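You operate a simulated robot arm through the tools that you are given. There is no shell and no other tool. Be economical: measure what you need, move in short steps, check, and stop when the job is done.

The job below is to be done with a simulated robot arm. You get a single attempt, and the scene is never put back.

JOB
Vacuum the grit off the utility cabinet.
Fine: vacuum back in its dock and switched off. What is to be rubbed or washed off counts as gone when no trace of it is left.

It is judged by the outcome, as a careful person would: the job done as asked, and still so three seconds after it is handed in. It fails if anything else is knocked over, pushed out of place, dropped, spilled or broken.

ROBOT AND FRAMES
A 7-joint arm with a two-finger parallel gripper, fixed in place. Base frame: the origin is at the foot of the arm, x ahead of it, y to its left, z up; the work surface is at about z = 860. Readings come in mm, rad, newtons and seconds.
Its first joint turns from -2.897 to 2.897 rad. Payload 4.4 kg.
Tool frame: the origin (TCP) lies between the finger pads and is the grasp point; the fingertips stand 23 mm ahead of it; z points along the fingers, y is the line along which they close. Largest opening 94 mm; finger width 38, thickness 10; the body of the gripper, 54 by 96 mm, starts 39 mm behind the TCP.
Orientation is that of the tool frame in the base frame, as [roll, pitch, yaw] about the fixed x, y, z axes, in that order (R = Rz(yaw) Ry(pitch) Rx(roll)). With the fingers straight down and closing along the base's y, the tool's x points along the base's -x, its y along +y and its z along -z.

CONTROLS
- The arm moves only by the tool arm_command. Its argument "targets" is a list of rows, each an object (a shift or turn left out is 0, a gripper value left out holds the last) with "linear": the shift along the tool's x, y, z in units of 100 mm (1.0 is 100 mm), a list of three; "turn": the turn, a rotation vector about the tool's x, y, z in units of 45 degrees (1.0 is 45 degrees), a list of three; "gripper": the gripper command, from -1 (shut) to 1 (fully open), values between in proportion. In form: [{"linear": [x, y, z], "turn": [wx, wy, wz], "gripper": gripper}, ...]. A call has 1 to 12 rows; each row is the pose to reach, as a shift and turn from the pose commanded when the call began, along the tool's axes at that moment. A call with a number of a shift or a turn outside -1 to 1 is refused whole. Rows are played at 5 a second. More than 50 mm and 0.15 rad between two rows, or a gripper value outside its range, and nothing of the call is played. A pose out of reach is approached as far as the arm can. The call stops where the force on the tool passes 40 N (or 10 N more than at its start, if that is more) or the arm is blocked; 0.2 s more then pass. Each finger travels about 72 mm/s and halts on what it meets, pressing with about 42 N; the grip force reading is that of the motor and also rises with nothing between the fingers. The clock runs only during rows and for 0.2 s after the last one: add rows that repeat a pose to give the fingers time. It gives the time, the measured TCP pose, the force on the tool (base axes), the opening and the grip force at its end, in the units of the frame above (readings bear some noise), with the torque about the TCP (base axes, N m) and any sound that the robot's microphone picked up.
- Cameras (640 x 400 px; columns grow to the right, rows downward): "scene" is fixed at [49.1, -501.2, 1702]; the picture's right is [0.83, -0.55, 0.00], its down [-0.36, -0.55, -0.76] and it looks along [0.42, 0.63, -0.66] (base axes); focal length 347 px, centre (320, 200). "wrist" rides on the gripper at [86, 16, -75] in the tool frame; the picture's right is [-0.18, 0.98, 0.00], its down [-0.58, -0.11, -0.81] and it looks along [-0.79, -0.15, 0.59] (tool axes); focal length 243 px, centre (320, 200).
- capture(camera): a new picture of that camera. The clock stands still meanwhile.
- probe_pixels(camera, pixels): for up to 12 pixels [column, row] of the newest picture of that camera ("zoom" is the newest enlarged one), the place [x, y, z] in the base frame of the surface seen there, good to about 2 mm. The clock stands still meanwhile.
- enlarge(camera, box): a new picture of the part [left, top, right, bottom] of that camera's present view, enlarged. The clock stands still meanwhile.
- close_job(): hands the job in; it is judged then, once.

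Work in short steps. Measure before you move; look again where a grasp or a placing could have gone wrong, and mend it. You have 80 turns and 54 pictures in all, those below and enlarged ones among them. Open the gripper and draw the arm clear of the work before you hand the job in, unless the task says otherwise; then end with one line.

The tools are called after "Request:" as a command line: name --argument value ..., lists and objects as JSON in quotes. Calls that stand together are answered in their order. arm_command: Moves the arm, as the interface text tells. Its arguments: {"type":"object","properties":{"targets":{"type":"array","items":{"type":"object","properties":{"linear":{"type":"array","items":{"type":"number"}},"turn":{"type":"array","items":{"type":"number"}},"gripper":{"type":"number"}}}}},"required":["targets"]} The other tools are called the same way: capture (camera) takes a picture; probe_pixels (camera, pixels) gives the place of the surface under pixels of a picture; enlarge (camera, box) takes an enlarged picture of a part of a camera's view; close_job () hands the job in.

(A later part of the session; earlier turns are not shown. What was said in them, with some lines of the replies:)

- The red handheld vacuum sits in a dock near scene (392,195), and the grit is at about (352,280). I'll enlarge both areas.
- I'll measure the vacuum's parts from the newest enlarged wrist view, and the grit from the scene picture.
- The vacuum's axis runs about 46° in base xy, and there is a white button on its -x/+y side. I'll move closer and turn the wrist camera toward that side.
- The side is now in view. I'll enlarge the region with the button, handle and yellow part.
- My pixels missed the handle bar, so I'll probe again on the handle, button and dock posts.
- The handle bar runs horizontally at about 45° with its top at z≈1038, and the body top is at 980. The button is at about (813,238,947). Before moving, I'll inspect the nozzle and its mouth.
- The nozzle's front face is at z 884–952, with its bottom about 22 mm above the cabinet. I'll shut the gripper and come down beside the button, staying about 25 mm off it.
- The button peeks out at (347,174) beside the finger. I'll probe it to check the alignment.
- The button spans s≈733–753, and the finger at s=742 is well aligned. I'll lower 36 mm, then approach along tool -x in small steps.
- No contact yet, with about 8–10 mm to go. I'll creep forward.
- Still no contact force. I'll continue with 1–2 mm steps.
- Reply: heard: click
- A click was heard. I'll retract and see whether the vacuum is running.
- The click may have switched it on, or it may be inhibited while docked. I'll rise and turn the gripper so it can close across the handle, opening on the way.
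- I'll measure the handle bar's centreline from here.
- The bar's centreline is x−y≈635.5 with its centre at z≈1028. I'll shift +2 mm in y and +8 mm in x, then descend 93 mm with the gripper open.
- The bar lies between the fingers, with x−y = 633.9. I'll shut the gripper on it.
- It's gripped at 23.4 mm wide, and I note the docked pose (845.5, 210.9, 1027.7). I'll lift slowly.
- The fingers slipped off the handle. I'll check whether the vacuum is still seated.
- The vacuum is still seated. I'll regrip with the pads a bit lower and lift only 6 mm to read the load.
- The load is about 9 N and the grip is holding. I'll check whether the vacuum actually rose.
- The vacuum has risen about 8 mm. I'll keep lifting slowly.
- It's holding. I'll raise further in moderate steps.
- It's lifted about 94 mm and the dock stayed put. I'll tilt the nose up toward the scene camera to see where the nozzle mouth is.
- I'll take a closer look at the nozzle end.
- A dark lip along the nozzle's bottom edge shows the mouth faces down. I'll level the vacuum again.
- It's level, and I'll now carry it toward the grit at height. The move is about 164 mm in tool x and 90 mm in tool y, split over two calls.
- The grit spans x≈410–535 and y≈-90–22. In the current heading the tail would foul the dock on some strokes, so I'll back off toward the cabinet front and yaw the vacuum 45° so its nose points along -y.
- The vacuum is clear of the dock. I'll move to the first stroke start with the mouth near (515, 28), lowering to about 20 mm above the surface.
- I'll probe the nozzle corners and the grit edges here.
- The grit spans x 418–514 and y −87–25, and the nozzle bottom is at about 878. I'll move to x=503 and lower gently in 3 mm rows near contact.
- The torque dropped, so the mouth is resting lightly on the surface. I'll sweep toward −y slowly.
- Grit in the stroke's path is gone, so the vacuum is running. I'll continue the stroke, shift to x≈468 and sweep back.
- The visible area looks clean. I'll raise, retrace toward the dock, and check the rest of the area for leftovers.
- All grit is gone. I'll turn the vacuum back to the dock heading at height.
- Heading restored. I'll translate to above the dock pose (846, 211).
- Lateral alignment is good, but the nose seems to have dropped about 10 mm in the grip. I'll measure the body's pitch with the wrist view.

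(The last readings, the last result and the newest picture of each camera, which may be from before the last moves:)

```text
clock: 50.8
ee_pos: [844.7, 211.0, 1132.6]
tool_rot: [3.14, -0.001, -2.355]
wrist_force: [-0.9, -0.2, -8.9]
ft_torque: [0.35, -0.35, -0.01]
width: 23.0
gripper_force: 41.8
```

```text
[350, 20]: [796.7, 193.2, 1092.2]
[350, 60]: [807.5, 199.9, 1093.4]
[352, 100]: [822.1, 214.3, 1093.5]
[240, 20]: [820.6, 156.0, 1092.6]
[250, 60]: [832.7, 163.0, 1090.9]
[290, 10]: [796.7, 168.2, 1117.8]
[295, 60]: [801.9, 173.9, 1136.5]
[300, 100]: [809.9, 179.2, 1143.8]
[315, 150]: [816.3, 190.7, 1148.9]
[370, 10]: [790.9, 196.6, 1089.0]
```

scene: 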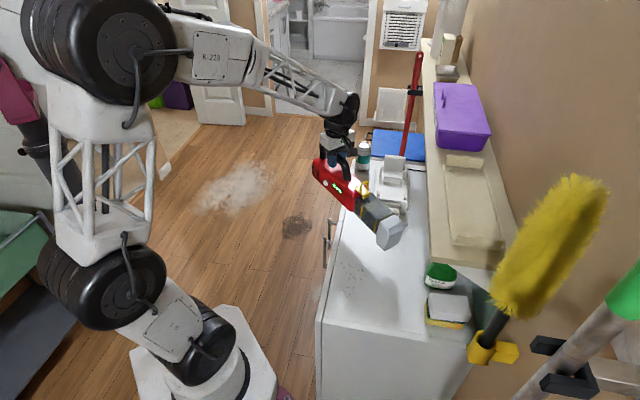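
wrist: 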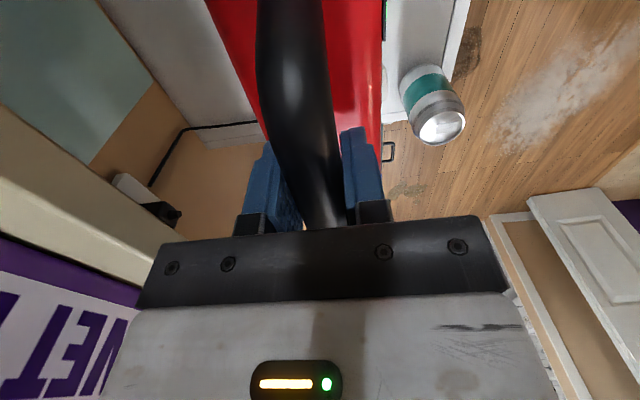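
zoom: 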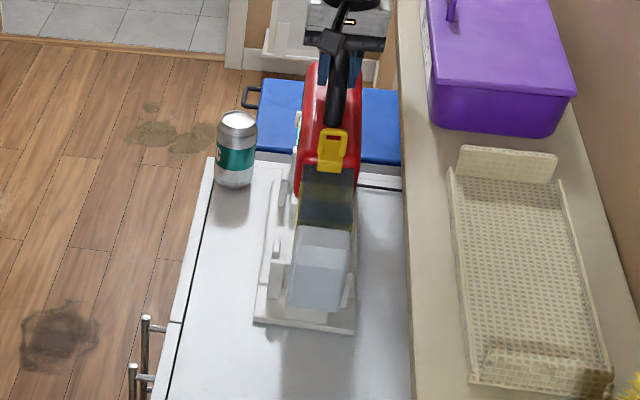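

The slope confirms about a 2° nose-down droop around the grip. I'll pitch up 2° to correct it and lower most of the way.

Request:
arm_command --targets '[{"linear": [0, 0, 0], "turn": [0, 0.047, 0]}, {"linear": [0, 0, 0.15], "turn": [0, 0.047, 0]}, {"linear": [0, 0, 0.3], "turn": [0, 0.047, 0]}, {"linear": [0, 0, 0.45], "turn": [0, 0.047, 0]}, {"linear": [0, 0, 0.55], "turn": [0, 0.047, 0]}, {"linear": [0, 0, 0.55], "turn": [0, 0.047, 0]}]'

Request:
enlarge --camera "scene" --box '[340, 120, 450, 250]'

Request:
probe_pixels --camera "zoom" --pixels '[[295, 260], [340, 265], [320, 290], [315, 310], [295, 338], [325, 342], [325, 225], [330, 180]]'

```text
clock: 52.2
ee_pos: [845.5, 209.4, 1076.4]
tool_rot: [3.141, -0.037, -2.355]
wrist_force: [0.1, 0.4, -8.5]
ft_torque: [0.33, -0.34, 0.0]
width: 23.4
gripper_force: 42.0
```

```text
3.08 times, centred on (395, 185) of scene
```

zoom: 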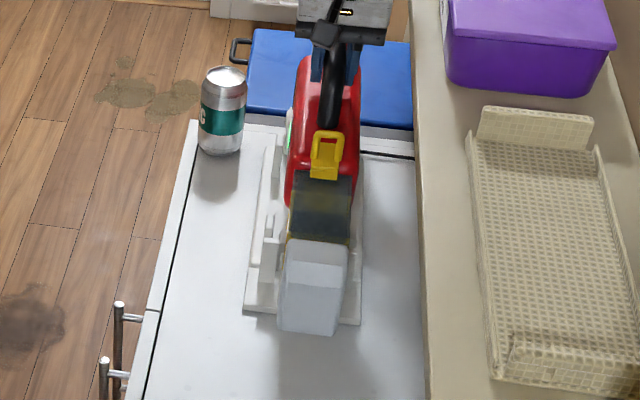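

```text
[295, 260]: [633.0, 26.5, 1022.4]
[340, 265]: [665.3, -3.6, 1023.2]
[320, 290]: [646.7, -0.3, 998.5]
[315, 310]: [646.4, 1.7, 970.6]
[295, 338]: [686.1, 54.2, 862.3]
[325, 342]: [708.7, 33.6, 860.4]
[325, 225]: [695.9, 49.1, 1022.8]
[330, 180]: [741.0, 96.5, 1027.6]
```

Pitch and position now match the docked readings, about 3 mm low overall. I'll lower slowly while watching forces.

Request:
arm_command --targets '[{"linear": [0, 0, 0.08]}, {"linear": [0, 0, 0.16]}, {"linear": [0, 0, 0.24]}, {"linear": [0, 0, 0.32]}, {"linear": [0, 0, 0.4]}, {"linear": [0, 0, 0.45]}]'

```text
clock: 53.6
ee_pos: [844.2, 209.2, 1032.2]
tool_rot: [3.14, -0.036, -2.356]
wrist_force: [0.2, 0.3, -8.4]
ft_torque: [0.3, -0.35, 0.01]
width: 23.4
gripper_force: 41.6
```

Still free. I'll continue down in small steps with a 1 mm tailward correction.

Request:
arm_command --targets '[{"linear": [-0.015, 0, 0.03]}, {"linear": [-0.015, 0, 0.06]}, {"linear": [-0.015, 0, 0.09]}]'

```text
clock: 54.4
ee_pos: [845.1, 209.2, 1023.1]
tool_rot: [-3.141, -0.038, -2.356]
wrist_force: [-0.2, 0.8, -8.1]
ft_torque: [0.36, -0.35, -0.01]
width: 23.5
gripper_force: 42.2
```

Request:
arm_command --targets '[{"linear": [0, 0, 0.015]}, {"linear": [0, 0, 0.03]}]'

```text
clock: 55.0
ee_pos: [844.9, 209.4, 1021.2]
tool_rot: [3.14, -0.037, -2.357]
wrist_force: [-0.2, 0.9, -7.2]
ft_torque: [0.13, -0.14, -0.02]
width: 23.5
gripper_force: 41.8
```

The front has touched its saddle because the torque dropped. I'll go down another 3 mm to seat the rest.

Request:
arm_command --targets '[{"linear": [0, 0, 0.01], "turn": [0, -0.01, 0]}, {"linear": [0, 0, 0.02], "turn": [0, -0.02, 0]}]'

Request:
enlarge --camera "scene" --box '[340, 120, 450, 250]'

Request:
probe_pixels --camera "zoom" --pixels '[[285, 285], [335, 290], [305, 310], [300, 345], [280, 360], [325, 368], [320, 195], [300, 215], [345, 215]]'

```text
clock: 55.6
ee_pos: [843.5, 208.9, 1019.4]
tool_rot: [-3.141, -0.018, -2.357]
wrist_force: [5.6, 1.1, 10.2]
ft_torque: [-1.0, 0.92, 0.24]
width: 23.8
gripper_force: 41.5
```

```text
3.08 times, centred on (395, 185) of scene
```

zoom: 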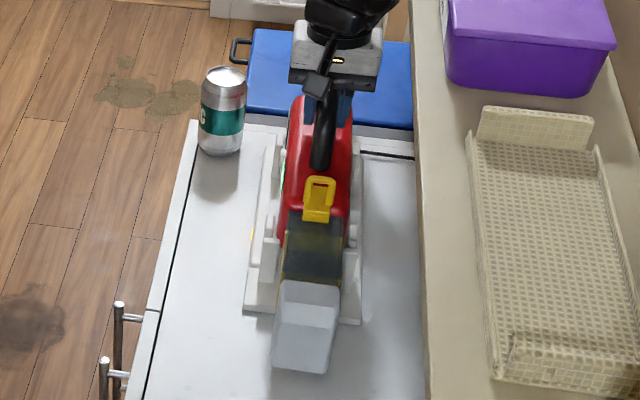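

```text
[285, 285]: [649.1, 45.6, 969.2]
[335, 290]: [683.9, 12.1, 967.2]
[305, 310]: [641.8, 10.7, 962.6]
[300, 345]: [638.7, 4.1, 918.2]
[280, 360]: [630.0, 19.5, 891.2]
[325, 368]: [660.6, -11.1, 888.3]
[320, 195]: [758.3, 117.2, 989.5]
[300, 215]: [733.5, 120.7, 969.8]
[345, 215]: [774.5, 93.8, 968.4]
```

Nozzle heights match the original docked readings, so it's seated. I'll release, open and rise.

Request:
arm_command --targets '[{"linear": [0, 0, -0.01], "turn": [0, 0.01, 0], "gripper": 1}, {"linear": [0, 0, -0.01], "turn": [0, 0.01, 0], "gripper": 1}, {"linear": [0, 0, -0.01], "turn": [0, 0.01, 0], "gripper": 1}, {"linear": [0, 0, -0.01], "turn": [0, 0.01, 0], "gripper": 1}, {"linear": [0, 0, -0.2], "turn": [0, -0.02, 0], "gripper": 1}, {"linear": [0, 0, -0.4], "turn": [0, -0.02, 0], "gripper": 1}, {"linear": [0, 0, -0.7], "turn": [0, -0.02, 0], "gripper": 1}, {"linear": [0, 0, -1.0], "turn": [0, -0.02, 0], "gripper": 1}, {"linear": [0, 0, -1.0], "turn": [0, -0.02, 0], "gripper": 1}]'

Request:
enlarge --camera "scene" --box '[340, 120, 450, 250]'

Request:
probe_pixels --camera "zoom" --pixels '[[285, 285], [335, 290], [305, 310], [300, 345], [280, 360], [325, 368], [320, 195], [300, 215], [345, 215]]'

```text
clock: 57.6
ee_pos: [845.7, 211.2, 1117.9]
tool_rot: [3.14, -0.006, -2.357]
wrist_force: [0.3, -1.2, 0.3]
ft_torque: [0.0, 0.01, -0.01]
width: 93.9
gripper_force: 0.0
```

```text
3.08 times, centred on (395, 185) of scene
```

zoom: 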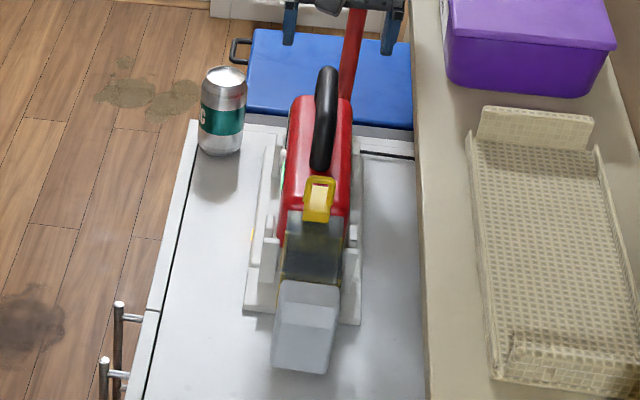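

```text
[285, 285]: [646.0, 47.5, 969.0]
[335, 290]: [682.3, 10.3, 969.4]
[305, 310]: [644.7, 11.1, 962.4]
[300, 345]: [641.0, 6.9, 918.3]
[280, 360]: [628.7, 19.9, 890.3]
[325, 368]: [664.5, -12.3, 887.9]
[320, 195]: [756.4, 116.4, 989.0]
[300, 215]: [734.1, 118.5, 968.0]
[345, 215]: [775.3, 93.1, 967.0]
```

It's docked as before with the charge light on. Now I'll turn the wrist back for the button press, with the gripper shut.

Request:
arm_command --targets '[{"turn": [0, 0, 0.166], "gripper": -1}, {"turn": [0, 0, 0.333]}, {"turn": [0, 0, 0.5]}, {"turn": [0, 0, 0.667]}, {"turn": [0, 0, 0.833]}, {"turn": [0, 0, 1.0]}, {"turn": [0, 0, 1.0]}]'

Request:
arm_command --targets '[{"linear": [0.11, 0.1, 0], "turn": [0, 0, 0.166]}, {"linear": [0.23, 0.2, 0], "turn": [0, 0, 0.333]}, {"linear": [0.35, 0.3, 0], "turn": [0, 0, 0.5]}, {"linear": [0.46, 0.4, 0], "turn": [0, 0, 0.667]}, {"linear": [0.58, 0.5, 0], "turn": [0, 0, 0.833]}, {"linear": [0.69, 0.6, 0], "turn": [0, 0, 1.0]}, {"linear": [0.69, 0.6, 0.2], "turn": [0, 0, 1.0]}, {"linear": [0.69, 0.6, 0.2], "turn": [0, 0, 1.0]}]'

Request:
capture --camera "wrist"

```text
clock: 59.2
ee_pos: [847.4, 211.6, 1117.7]
tool_rot: [-3.138, -0.003, 3.139]
wrist_force: [0.4, 0.3, 0.4]
ft_torque: [-0.01, 0.01, 0.0]
width: 0.0
gripper_force: 42.1
```

```text
clock: 61.0
ee_pos: [776.8, 270.1, 1096.7]
tool_rot: [-3.134, -0.001, 2.355]
wrist_force: [0.5, 0.1, -0.4]
ft_torque: [0.0, 0.0, -0.02]
width: 0.1
gripper_force: 41.5
```

```text
21 pictures are left
```

wrist: 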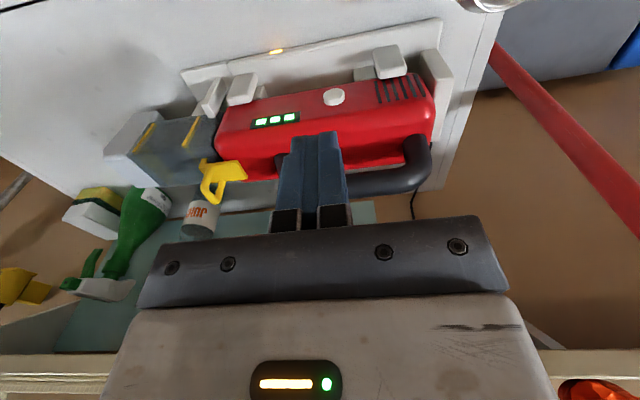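

The button is at (334,96). I'll zoom in to look for any on/off indication, and probe the button.

Request:
enlarge --camera "wrist" --box '[180, 20, 460, 200]'

Request:
probe_pixels --camera "wrist" --pixels '[[334, 96], [334, 102], [325, 98], [343, 98]]'

```text
2.22 times, centred on (320, 110) of wrist
```

zoom: 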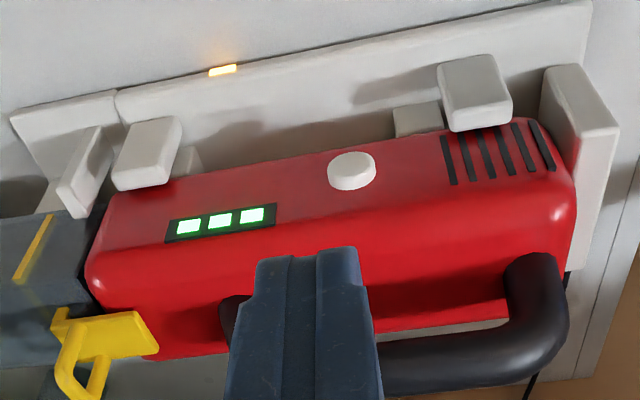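

```text
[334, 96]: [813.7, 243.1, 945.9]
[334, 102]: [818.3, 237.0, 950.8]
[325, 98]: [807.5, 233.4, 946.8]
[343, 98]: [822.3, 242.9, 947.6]
```

The button position is unchanged, at s≈745. I'll descend beside it, then approach to about 8 mm short.

Request:
arm_command --targets '[{"linear": [0, 0.03, 0.4]}, {"linear": [0, 0.03, 0.8]}, {"linear": [0, 0.03, 0.95]}, {"linear": [0, 0.03, 0.95]}]'

Request:
arm_command --targets '[{"linear": [0, 0, 0.25]}, {"linear": [0, 0, 0.49]}, {"linear": [-0.12, 0, 0.49]}, {"linear": [-0.22, 0, 0.49]}, {"linear": [-0.22, 0, 0.49]}]'

```text
clock: 62.0
ee_pos: [777.1, 269.8, 1001.5]
tool_rot: [-3.136, 0.002, 2.356]
wrist_force: [0.1, 0.4, 0.3]
ft_torque: [-0.02, 0.0, 0.0]
width: 0.0
gripper_force: 42.3
```

```text
clock: 63.2
ee_pos: [792.8, 254.8, 954.2]
tool_rot: [-3.135, -0.001, 2.356]
wrist_force: [0.8, 0.4, 0.0]
ft_torque: [-0.02, -0.01, 0.05]
width: 0.0
gripper_force: 42.1
```

Now I'll creep in, in small calls, so I stop at the first click.

Request:
arm_command --targets '[{"linear": [-0.04, 0, 0]}, {"linear": [-0.08, 0, 0]}]'

Request:
arm_command --targets '[{"linear": [-0.015, 0, 0]}, {"linear": [-0.03, 0, 0]}]'

```text
clock: 63.8
ee_pos: [800.9, 250.9, 953.7]
tool_rot: [-3.136, 0.0, 2.355]
wrist_force: [-1.4, 0.4, 0.4]
ft_torque: [0.01, 0.01, 0.0]
width: 0.1
gripper_force: 41.8
heard: click
```

```text
clock: 64.4
ee_pos: [801.3, 249.6, 953.1]
tool_rot: [-3.135, 0.001, 2.357]
wrist_force: [-1.9, 2.3, 2.0]
ft_torque: [-0.1, -0.05, -0.02]
width: 0.1
gripper_force: 42.0
heard: click
```

Two clicks were reported across the two calls, so the state is ambiguous. I'll retract straight back, listen and look.

Request:
arm_command --targets '[{"linear": [0.03, 0, 0]}, {"linear": [0.06, 0, 0]}]'

Request:
arm_command --targets '[{"linear": [0.2, 0, 0]}, {"linear": [0.2, 0, -0.3]}, {"linear": [0.2, 0, -0.6]}, {"linear": [0.2, 0, -0.95]}, {"linear": [0.2, 0, -0.95]}]'

Request:
enlarge --camera "wrist" --box '[160, 40, 480, 220]'

```text
clock: 65.0
ee_pos: [797.2, 254.6, 954.0]
tool_rot: [-3.137, 0.001, 2.356]
wrist_force: [-0.2, 0.4, 0.6]
ft_torque: [0.0, 0.0, -0.03]
width: 0.0
gripper_force: 41.7
```

```text
clock: 66.2
ee_pos: [784.4, 268.5, 1051.2]
tool_rot: [-3.137, 0.002, 2.357]
wrist_force: [0.6, 0.0, 0.0]
ft_torque: [0.03, 0.02, -0.02]
width: 0.1
gripper_force: 42.0
```

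```text
2.00 times, centred on (320, 130) of wrist
```

zoom: 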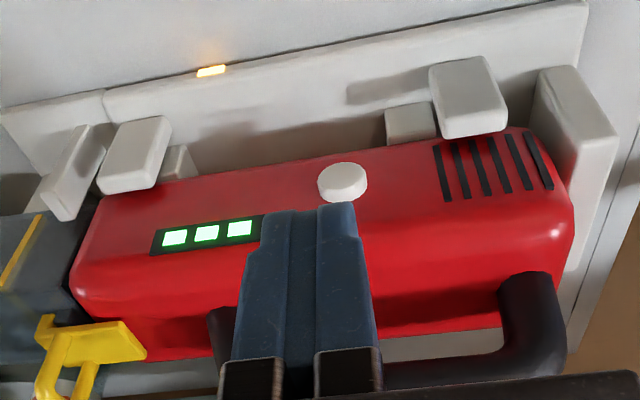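

I'll zoom tightly on the button and LEDs to look for any state indicator.

Request:
enlarge --camera "wrist" --box '[230, 110, 350, 170]'

Request:
probe_pixels --camera "zoom" --pixels '[[536, 60], [536, 70], [520, 70], [550, 70], [440, 80], [536, 30]]'

```text
5.33 times, centred on (290, 140) of wrist
```

zoom: 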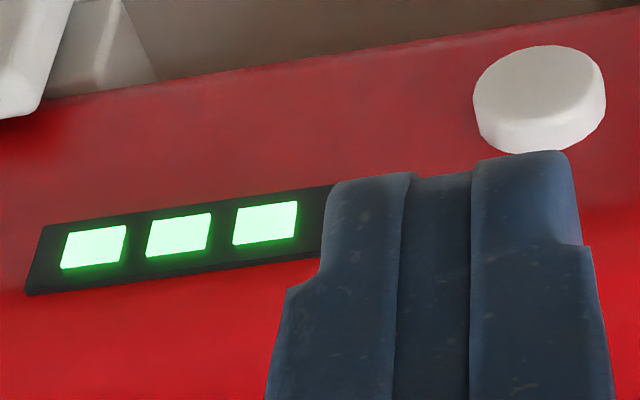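

```text
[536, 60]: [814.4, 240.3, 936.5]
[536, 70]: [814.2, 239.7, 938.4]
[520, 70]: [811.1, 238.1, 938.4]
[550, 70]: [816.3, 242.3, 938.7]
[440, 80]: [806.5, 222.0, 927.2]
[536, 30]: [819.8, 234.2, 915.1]
```

No indicator is visible. I'll do a controlled press with separate hold and retract calls to learn how clicks are reported: first reposition to just short of contact.

Request:
arm_command --targets '[{"linear": [0, 0.02, 0.35]}, {"linear": [0, 0.02, 0.7]}, {"linear": [0, 0.02, 0.98]}, {"linear": [-0.06, 0.02, 0.98]}, {"linear": [-0.12, 0.02, 0.98]}, {"linear": [-0.12, 0.02, 0.98]}]'

```text
clock: 67.6
ee_pos: [795.9, 261.1, 951.5]
tool_rot: [-3.137, 0.0, 2.357]
wrist_force: [0.1, 0.1, -0.2]
ft_torque: [-0.02, -0.01, -0.02]
width: 0.2
gripper_force: 41.4
```

I'm about 7 mm short of contact. I'll press in one decisive stroke.

Request:
arm_command --targets '[{"linear": [-0.05, 0, 0]}, {"linear": [-0.12, 0, 0]}, {"linear": [-0.12, 0, 0]}]'

Request:
arm_command --targets '[{"linear": [0, 0, 0]}, {"linear": [0, 0, 0]}]'

Request:
arm_command --targets '[{"linear": [-0.01, 0, 0]}, {"linear": [-0.02, 0, 0]}]'

```text
clock: 68.4
ee_pos: [803.8, 251.2, 952.5]
tool_rot: [-3.137, -0.001, 2.357]
wrist_force: [-0.8, 1.3, 0.0]
ft_torque: [-0.02, -0.02, 0.0]
width: 0.0
gripper_force: 41.5
heard: click
```

```text
clock: 69.0
ee_pos: [804.9, 251.1, 951.0]
tool_rot: [-3.138, 0.001, 2.356]
wrist_force: [-1.6, 0.6, 0.3]
ft_torque: [-0.01, 0.02, 0.01]
width: 0.0
gripper_force: 41.8
```

```text
clock: 69.6
ee_pos: [803.4, 251.6, 951.3]
tool_rot: [-3.137, 0.0, 2.356]
wrist_force: [-2.3, 2.5, 0.6]
ft_torque: [-0.1, -0.05, 0.02]
width: 0.0
gripper_force: 41.7
heard: click
```

Holding gives no repeat, but pushing deeper gives a second click, with a torque that suggests an upper contact. Counting from the known ON state during cleaning, both presses had the same click pattern, so it should be ON again. I'll retract and then repeat the exact gentle single-click press that worked first.

Request:
arm_command --targets '[{"linear": [0.05, 0, 0]}, {"linear": [0.1, 0, 0]}, {"linear": [0.12, -0.03, 0]}, {"linear": [0.12, -0.03, 0]}]'

```text
clock: 70.6
ee_pos: [794.1, 257.4, 951.3]
tool_rot: [-3.137, -0.001, 2.357]
wrist_force: [0.0, -0.4, 0.4]
ft_torque: [-0.01, -0.01, 0.01]
width: 0.0
gripper_force: 42.6
```

I'll creep in with 1.5 mm calls, and stop and retract at the very first click.

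Request:
arm_command --targets '[{"linear": [-0.03, 0, 0]}, {"linear": [-0.06, 0, 0]}]'

```text
clock: 71.2
ee_pos: [796.8, 252.6, 951.4]
tool_rot: [-3.135, 0.001, 2.356]
wrist_force: [-0.3, 0.0, 0.5]
ft_torque: [0.01, -0.01, 0.02]
width: 0.0
gripper_force: 41.9
```

Request:
arm_command --targets '[{"linear": [-0.015, 0, 0]}]'

```text
clock: 71.6
ee_pos: [798.5, 252.0, 950.7]
tool_rot: [-3.135, 0.0, 2.357]
wrist_force: [0.1, -0.6, 0.1]
ft_torque: [0.0, 0.02, -0.02]
width: 0.1
gripper_force: 41.7
```

Request:
arm_command --targets '[{"linear": [-0.015, 0, 0]}]'

```text
clock: 72.0
ee_pos: [800.1, 251.3, 950.6]
tool_rot: [-3.136, -0.001, 2.355]
wrist_force: [0.2, -0.7, -0.8]
ft_torque: [-0.03, -0.03, -0.01]
width: 0.0
gripper_force: 41.6
```

No contact or click yet. I'll take another 1.5 mm.

Request:
arm_command --targets '[{"linear": [-0.015, 0, 0]}]'

```text
clock: 72.4
ee_pos: [799.2, 249.4, 950.4]
tool_rot: [-3.135, 0.0, 2.359]
wrist_force: [0.1, 0.8, -0.1]
ft_torque: [0.03, -0.01, 0.03]
width: 0.0
gripper_force: 42.0
```

Request:
arm_command --targets '[{"linear": [-0.015, 0, 0]}]'

```text
clock: 72.8
ee_pos: [801.5, 247.9, 951.3]
tool_rot: [-3.137, 0.0, 2.356]
wrist_force: [-1.0, 0.8, 0.2]
ft_torque: [0.02, 0.01, -0.03]
width: 0.1
gripper_force: 41.6
heard: click
```

There was a single click with about 1.3 N. I'll retract immediately and listen.

Request:
arm_command --targets '[{"linear": [0.06, 0, 0]}, {"linear": [0.12, 0, 0]}, {"linear": [0.3, 0, 0]}, {"linear": [0.3, 0, 0]}]'

Request:
capture --camera "wrist"

```text
clock: 73.8
ee_pos: [779.1, 268.6, 949.4]
tool_rot: [-3.135, 0.0, 2.358]
wrist_force: [0.1, 0.1, 0.3]
ft_torque: [0.0, 0.01, 0.02]
width: 0.0
gripper_force: 42.2
```

```text
17 pictures are left
```

wrist: 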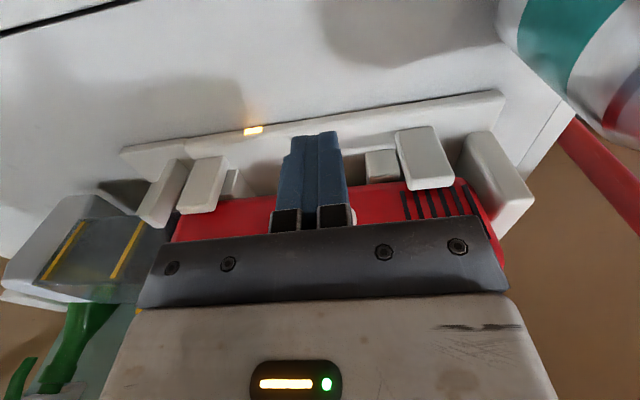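

By click parity the vacuum is now off: presses 2 and 3 cancel, and press 4 repeats press 1. I'll rise clear, open the gripper, and draw back toward the starting position.

Request:
arm_command --targets '[{"linear": [0.1, 0, -0.3]}, {"linear": [0.1, 0, -0.6]}, {"linear": [0.1, 0, -1.0]}, {"linear": [0.1, 0, -1.0]}]'

Request:
arm_command --targets '[{"linear": [0.2, 0, -0.4]}, {"linear": [0.4, -0.2, -0.8], "gripper": 1}, {"linear": [0.4, -0.6, -1.0], "gripper": 1}, {"linear": [0.4, -1.0, -1.0], "gripper": 1}, {"linear": [0.4, -1.0, -1.0], "gripper": 1}]'

Request:
capture --camera "scene"

Request:
enlarge --camera "scene" --box '[340, 120, 450, 250]'

Request:
probe_pixels --camera "zoom" --pixels '[[285, 285], [335, 290], [305, 310], [300, 345], [280, 360], [325, 368], [320, 195], [300, 215], [345, 215]]'

Request:
enlarge --camera "scene" --box '[310, 230, 480, 340]'

```text
clock: 74.8
ee_pos: [772.5, 272.3, 1053.5]
tool_rot: [-3.137, 0.0, 2.356]
wrist_force: [0.6, -0.8, 0.1]
ft_torque: [-0.06, -0.01, 0.01]
width: 0.0
gripper_force: 42.2
```

```text
clock: 76.0
ee_pos: [675.1, 231.4, 1152.0]
tool_rot: [-3.138, 0.001, 2.357]
wrist_force: [-0.8, 0.3, 0.1]
ft_torque: [-0.02, -0.01, 0.02]
width: 94.0
gripper_force: 0.0
```

```text
16 pictures are left
```

scene: 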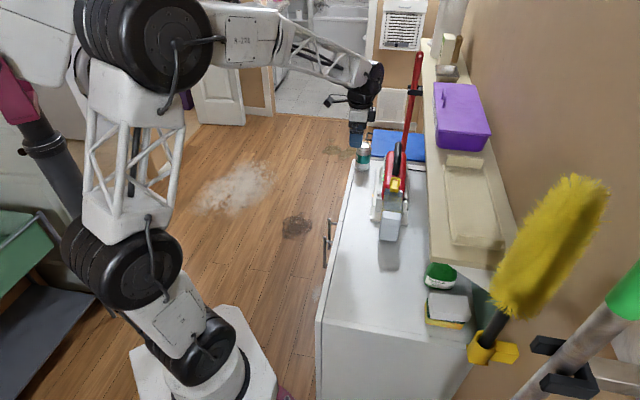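

```text
3.08 times, centred on (395, 185) of scene
```

zoom: 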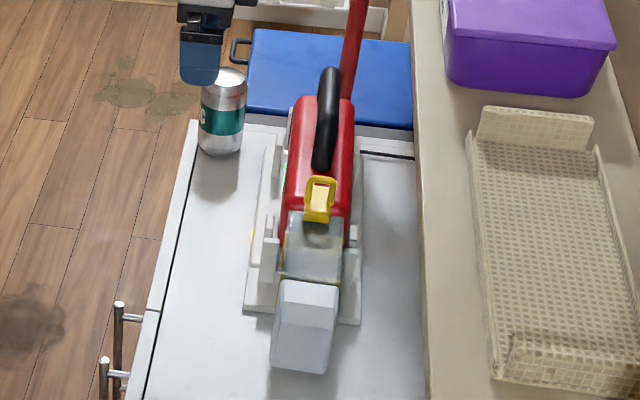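

```text
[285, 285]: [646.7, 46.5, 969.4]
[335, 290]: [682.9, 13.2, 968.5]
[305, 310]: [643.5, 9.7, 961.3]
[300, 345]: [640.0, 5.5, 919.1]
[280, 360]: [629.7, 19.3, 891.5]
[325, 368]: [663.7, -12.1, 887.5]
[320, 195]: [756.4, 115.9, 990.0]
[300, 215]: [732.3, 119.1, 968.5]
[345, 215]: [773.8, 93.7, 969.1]
```

```text
3.64 times, centred on (395, 285) of scene
```

zoom: 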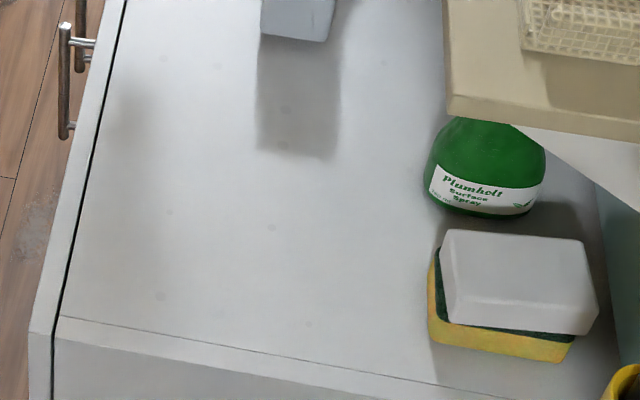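

The cabinet is clean, the vacuum sits at its original docked position, and its bin has the same light look as in the first, switched-off picture. The arm is clear and the gripper is open, so I'm handing in.

Request:
close_job

```text
The job is handed in.
```

The grit is off the utility cabinet and the vacuum is back in its dock. I believe it is switched off, going by button clicks and the look of its bin, since it has no on/off light.
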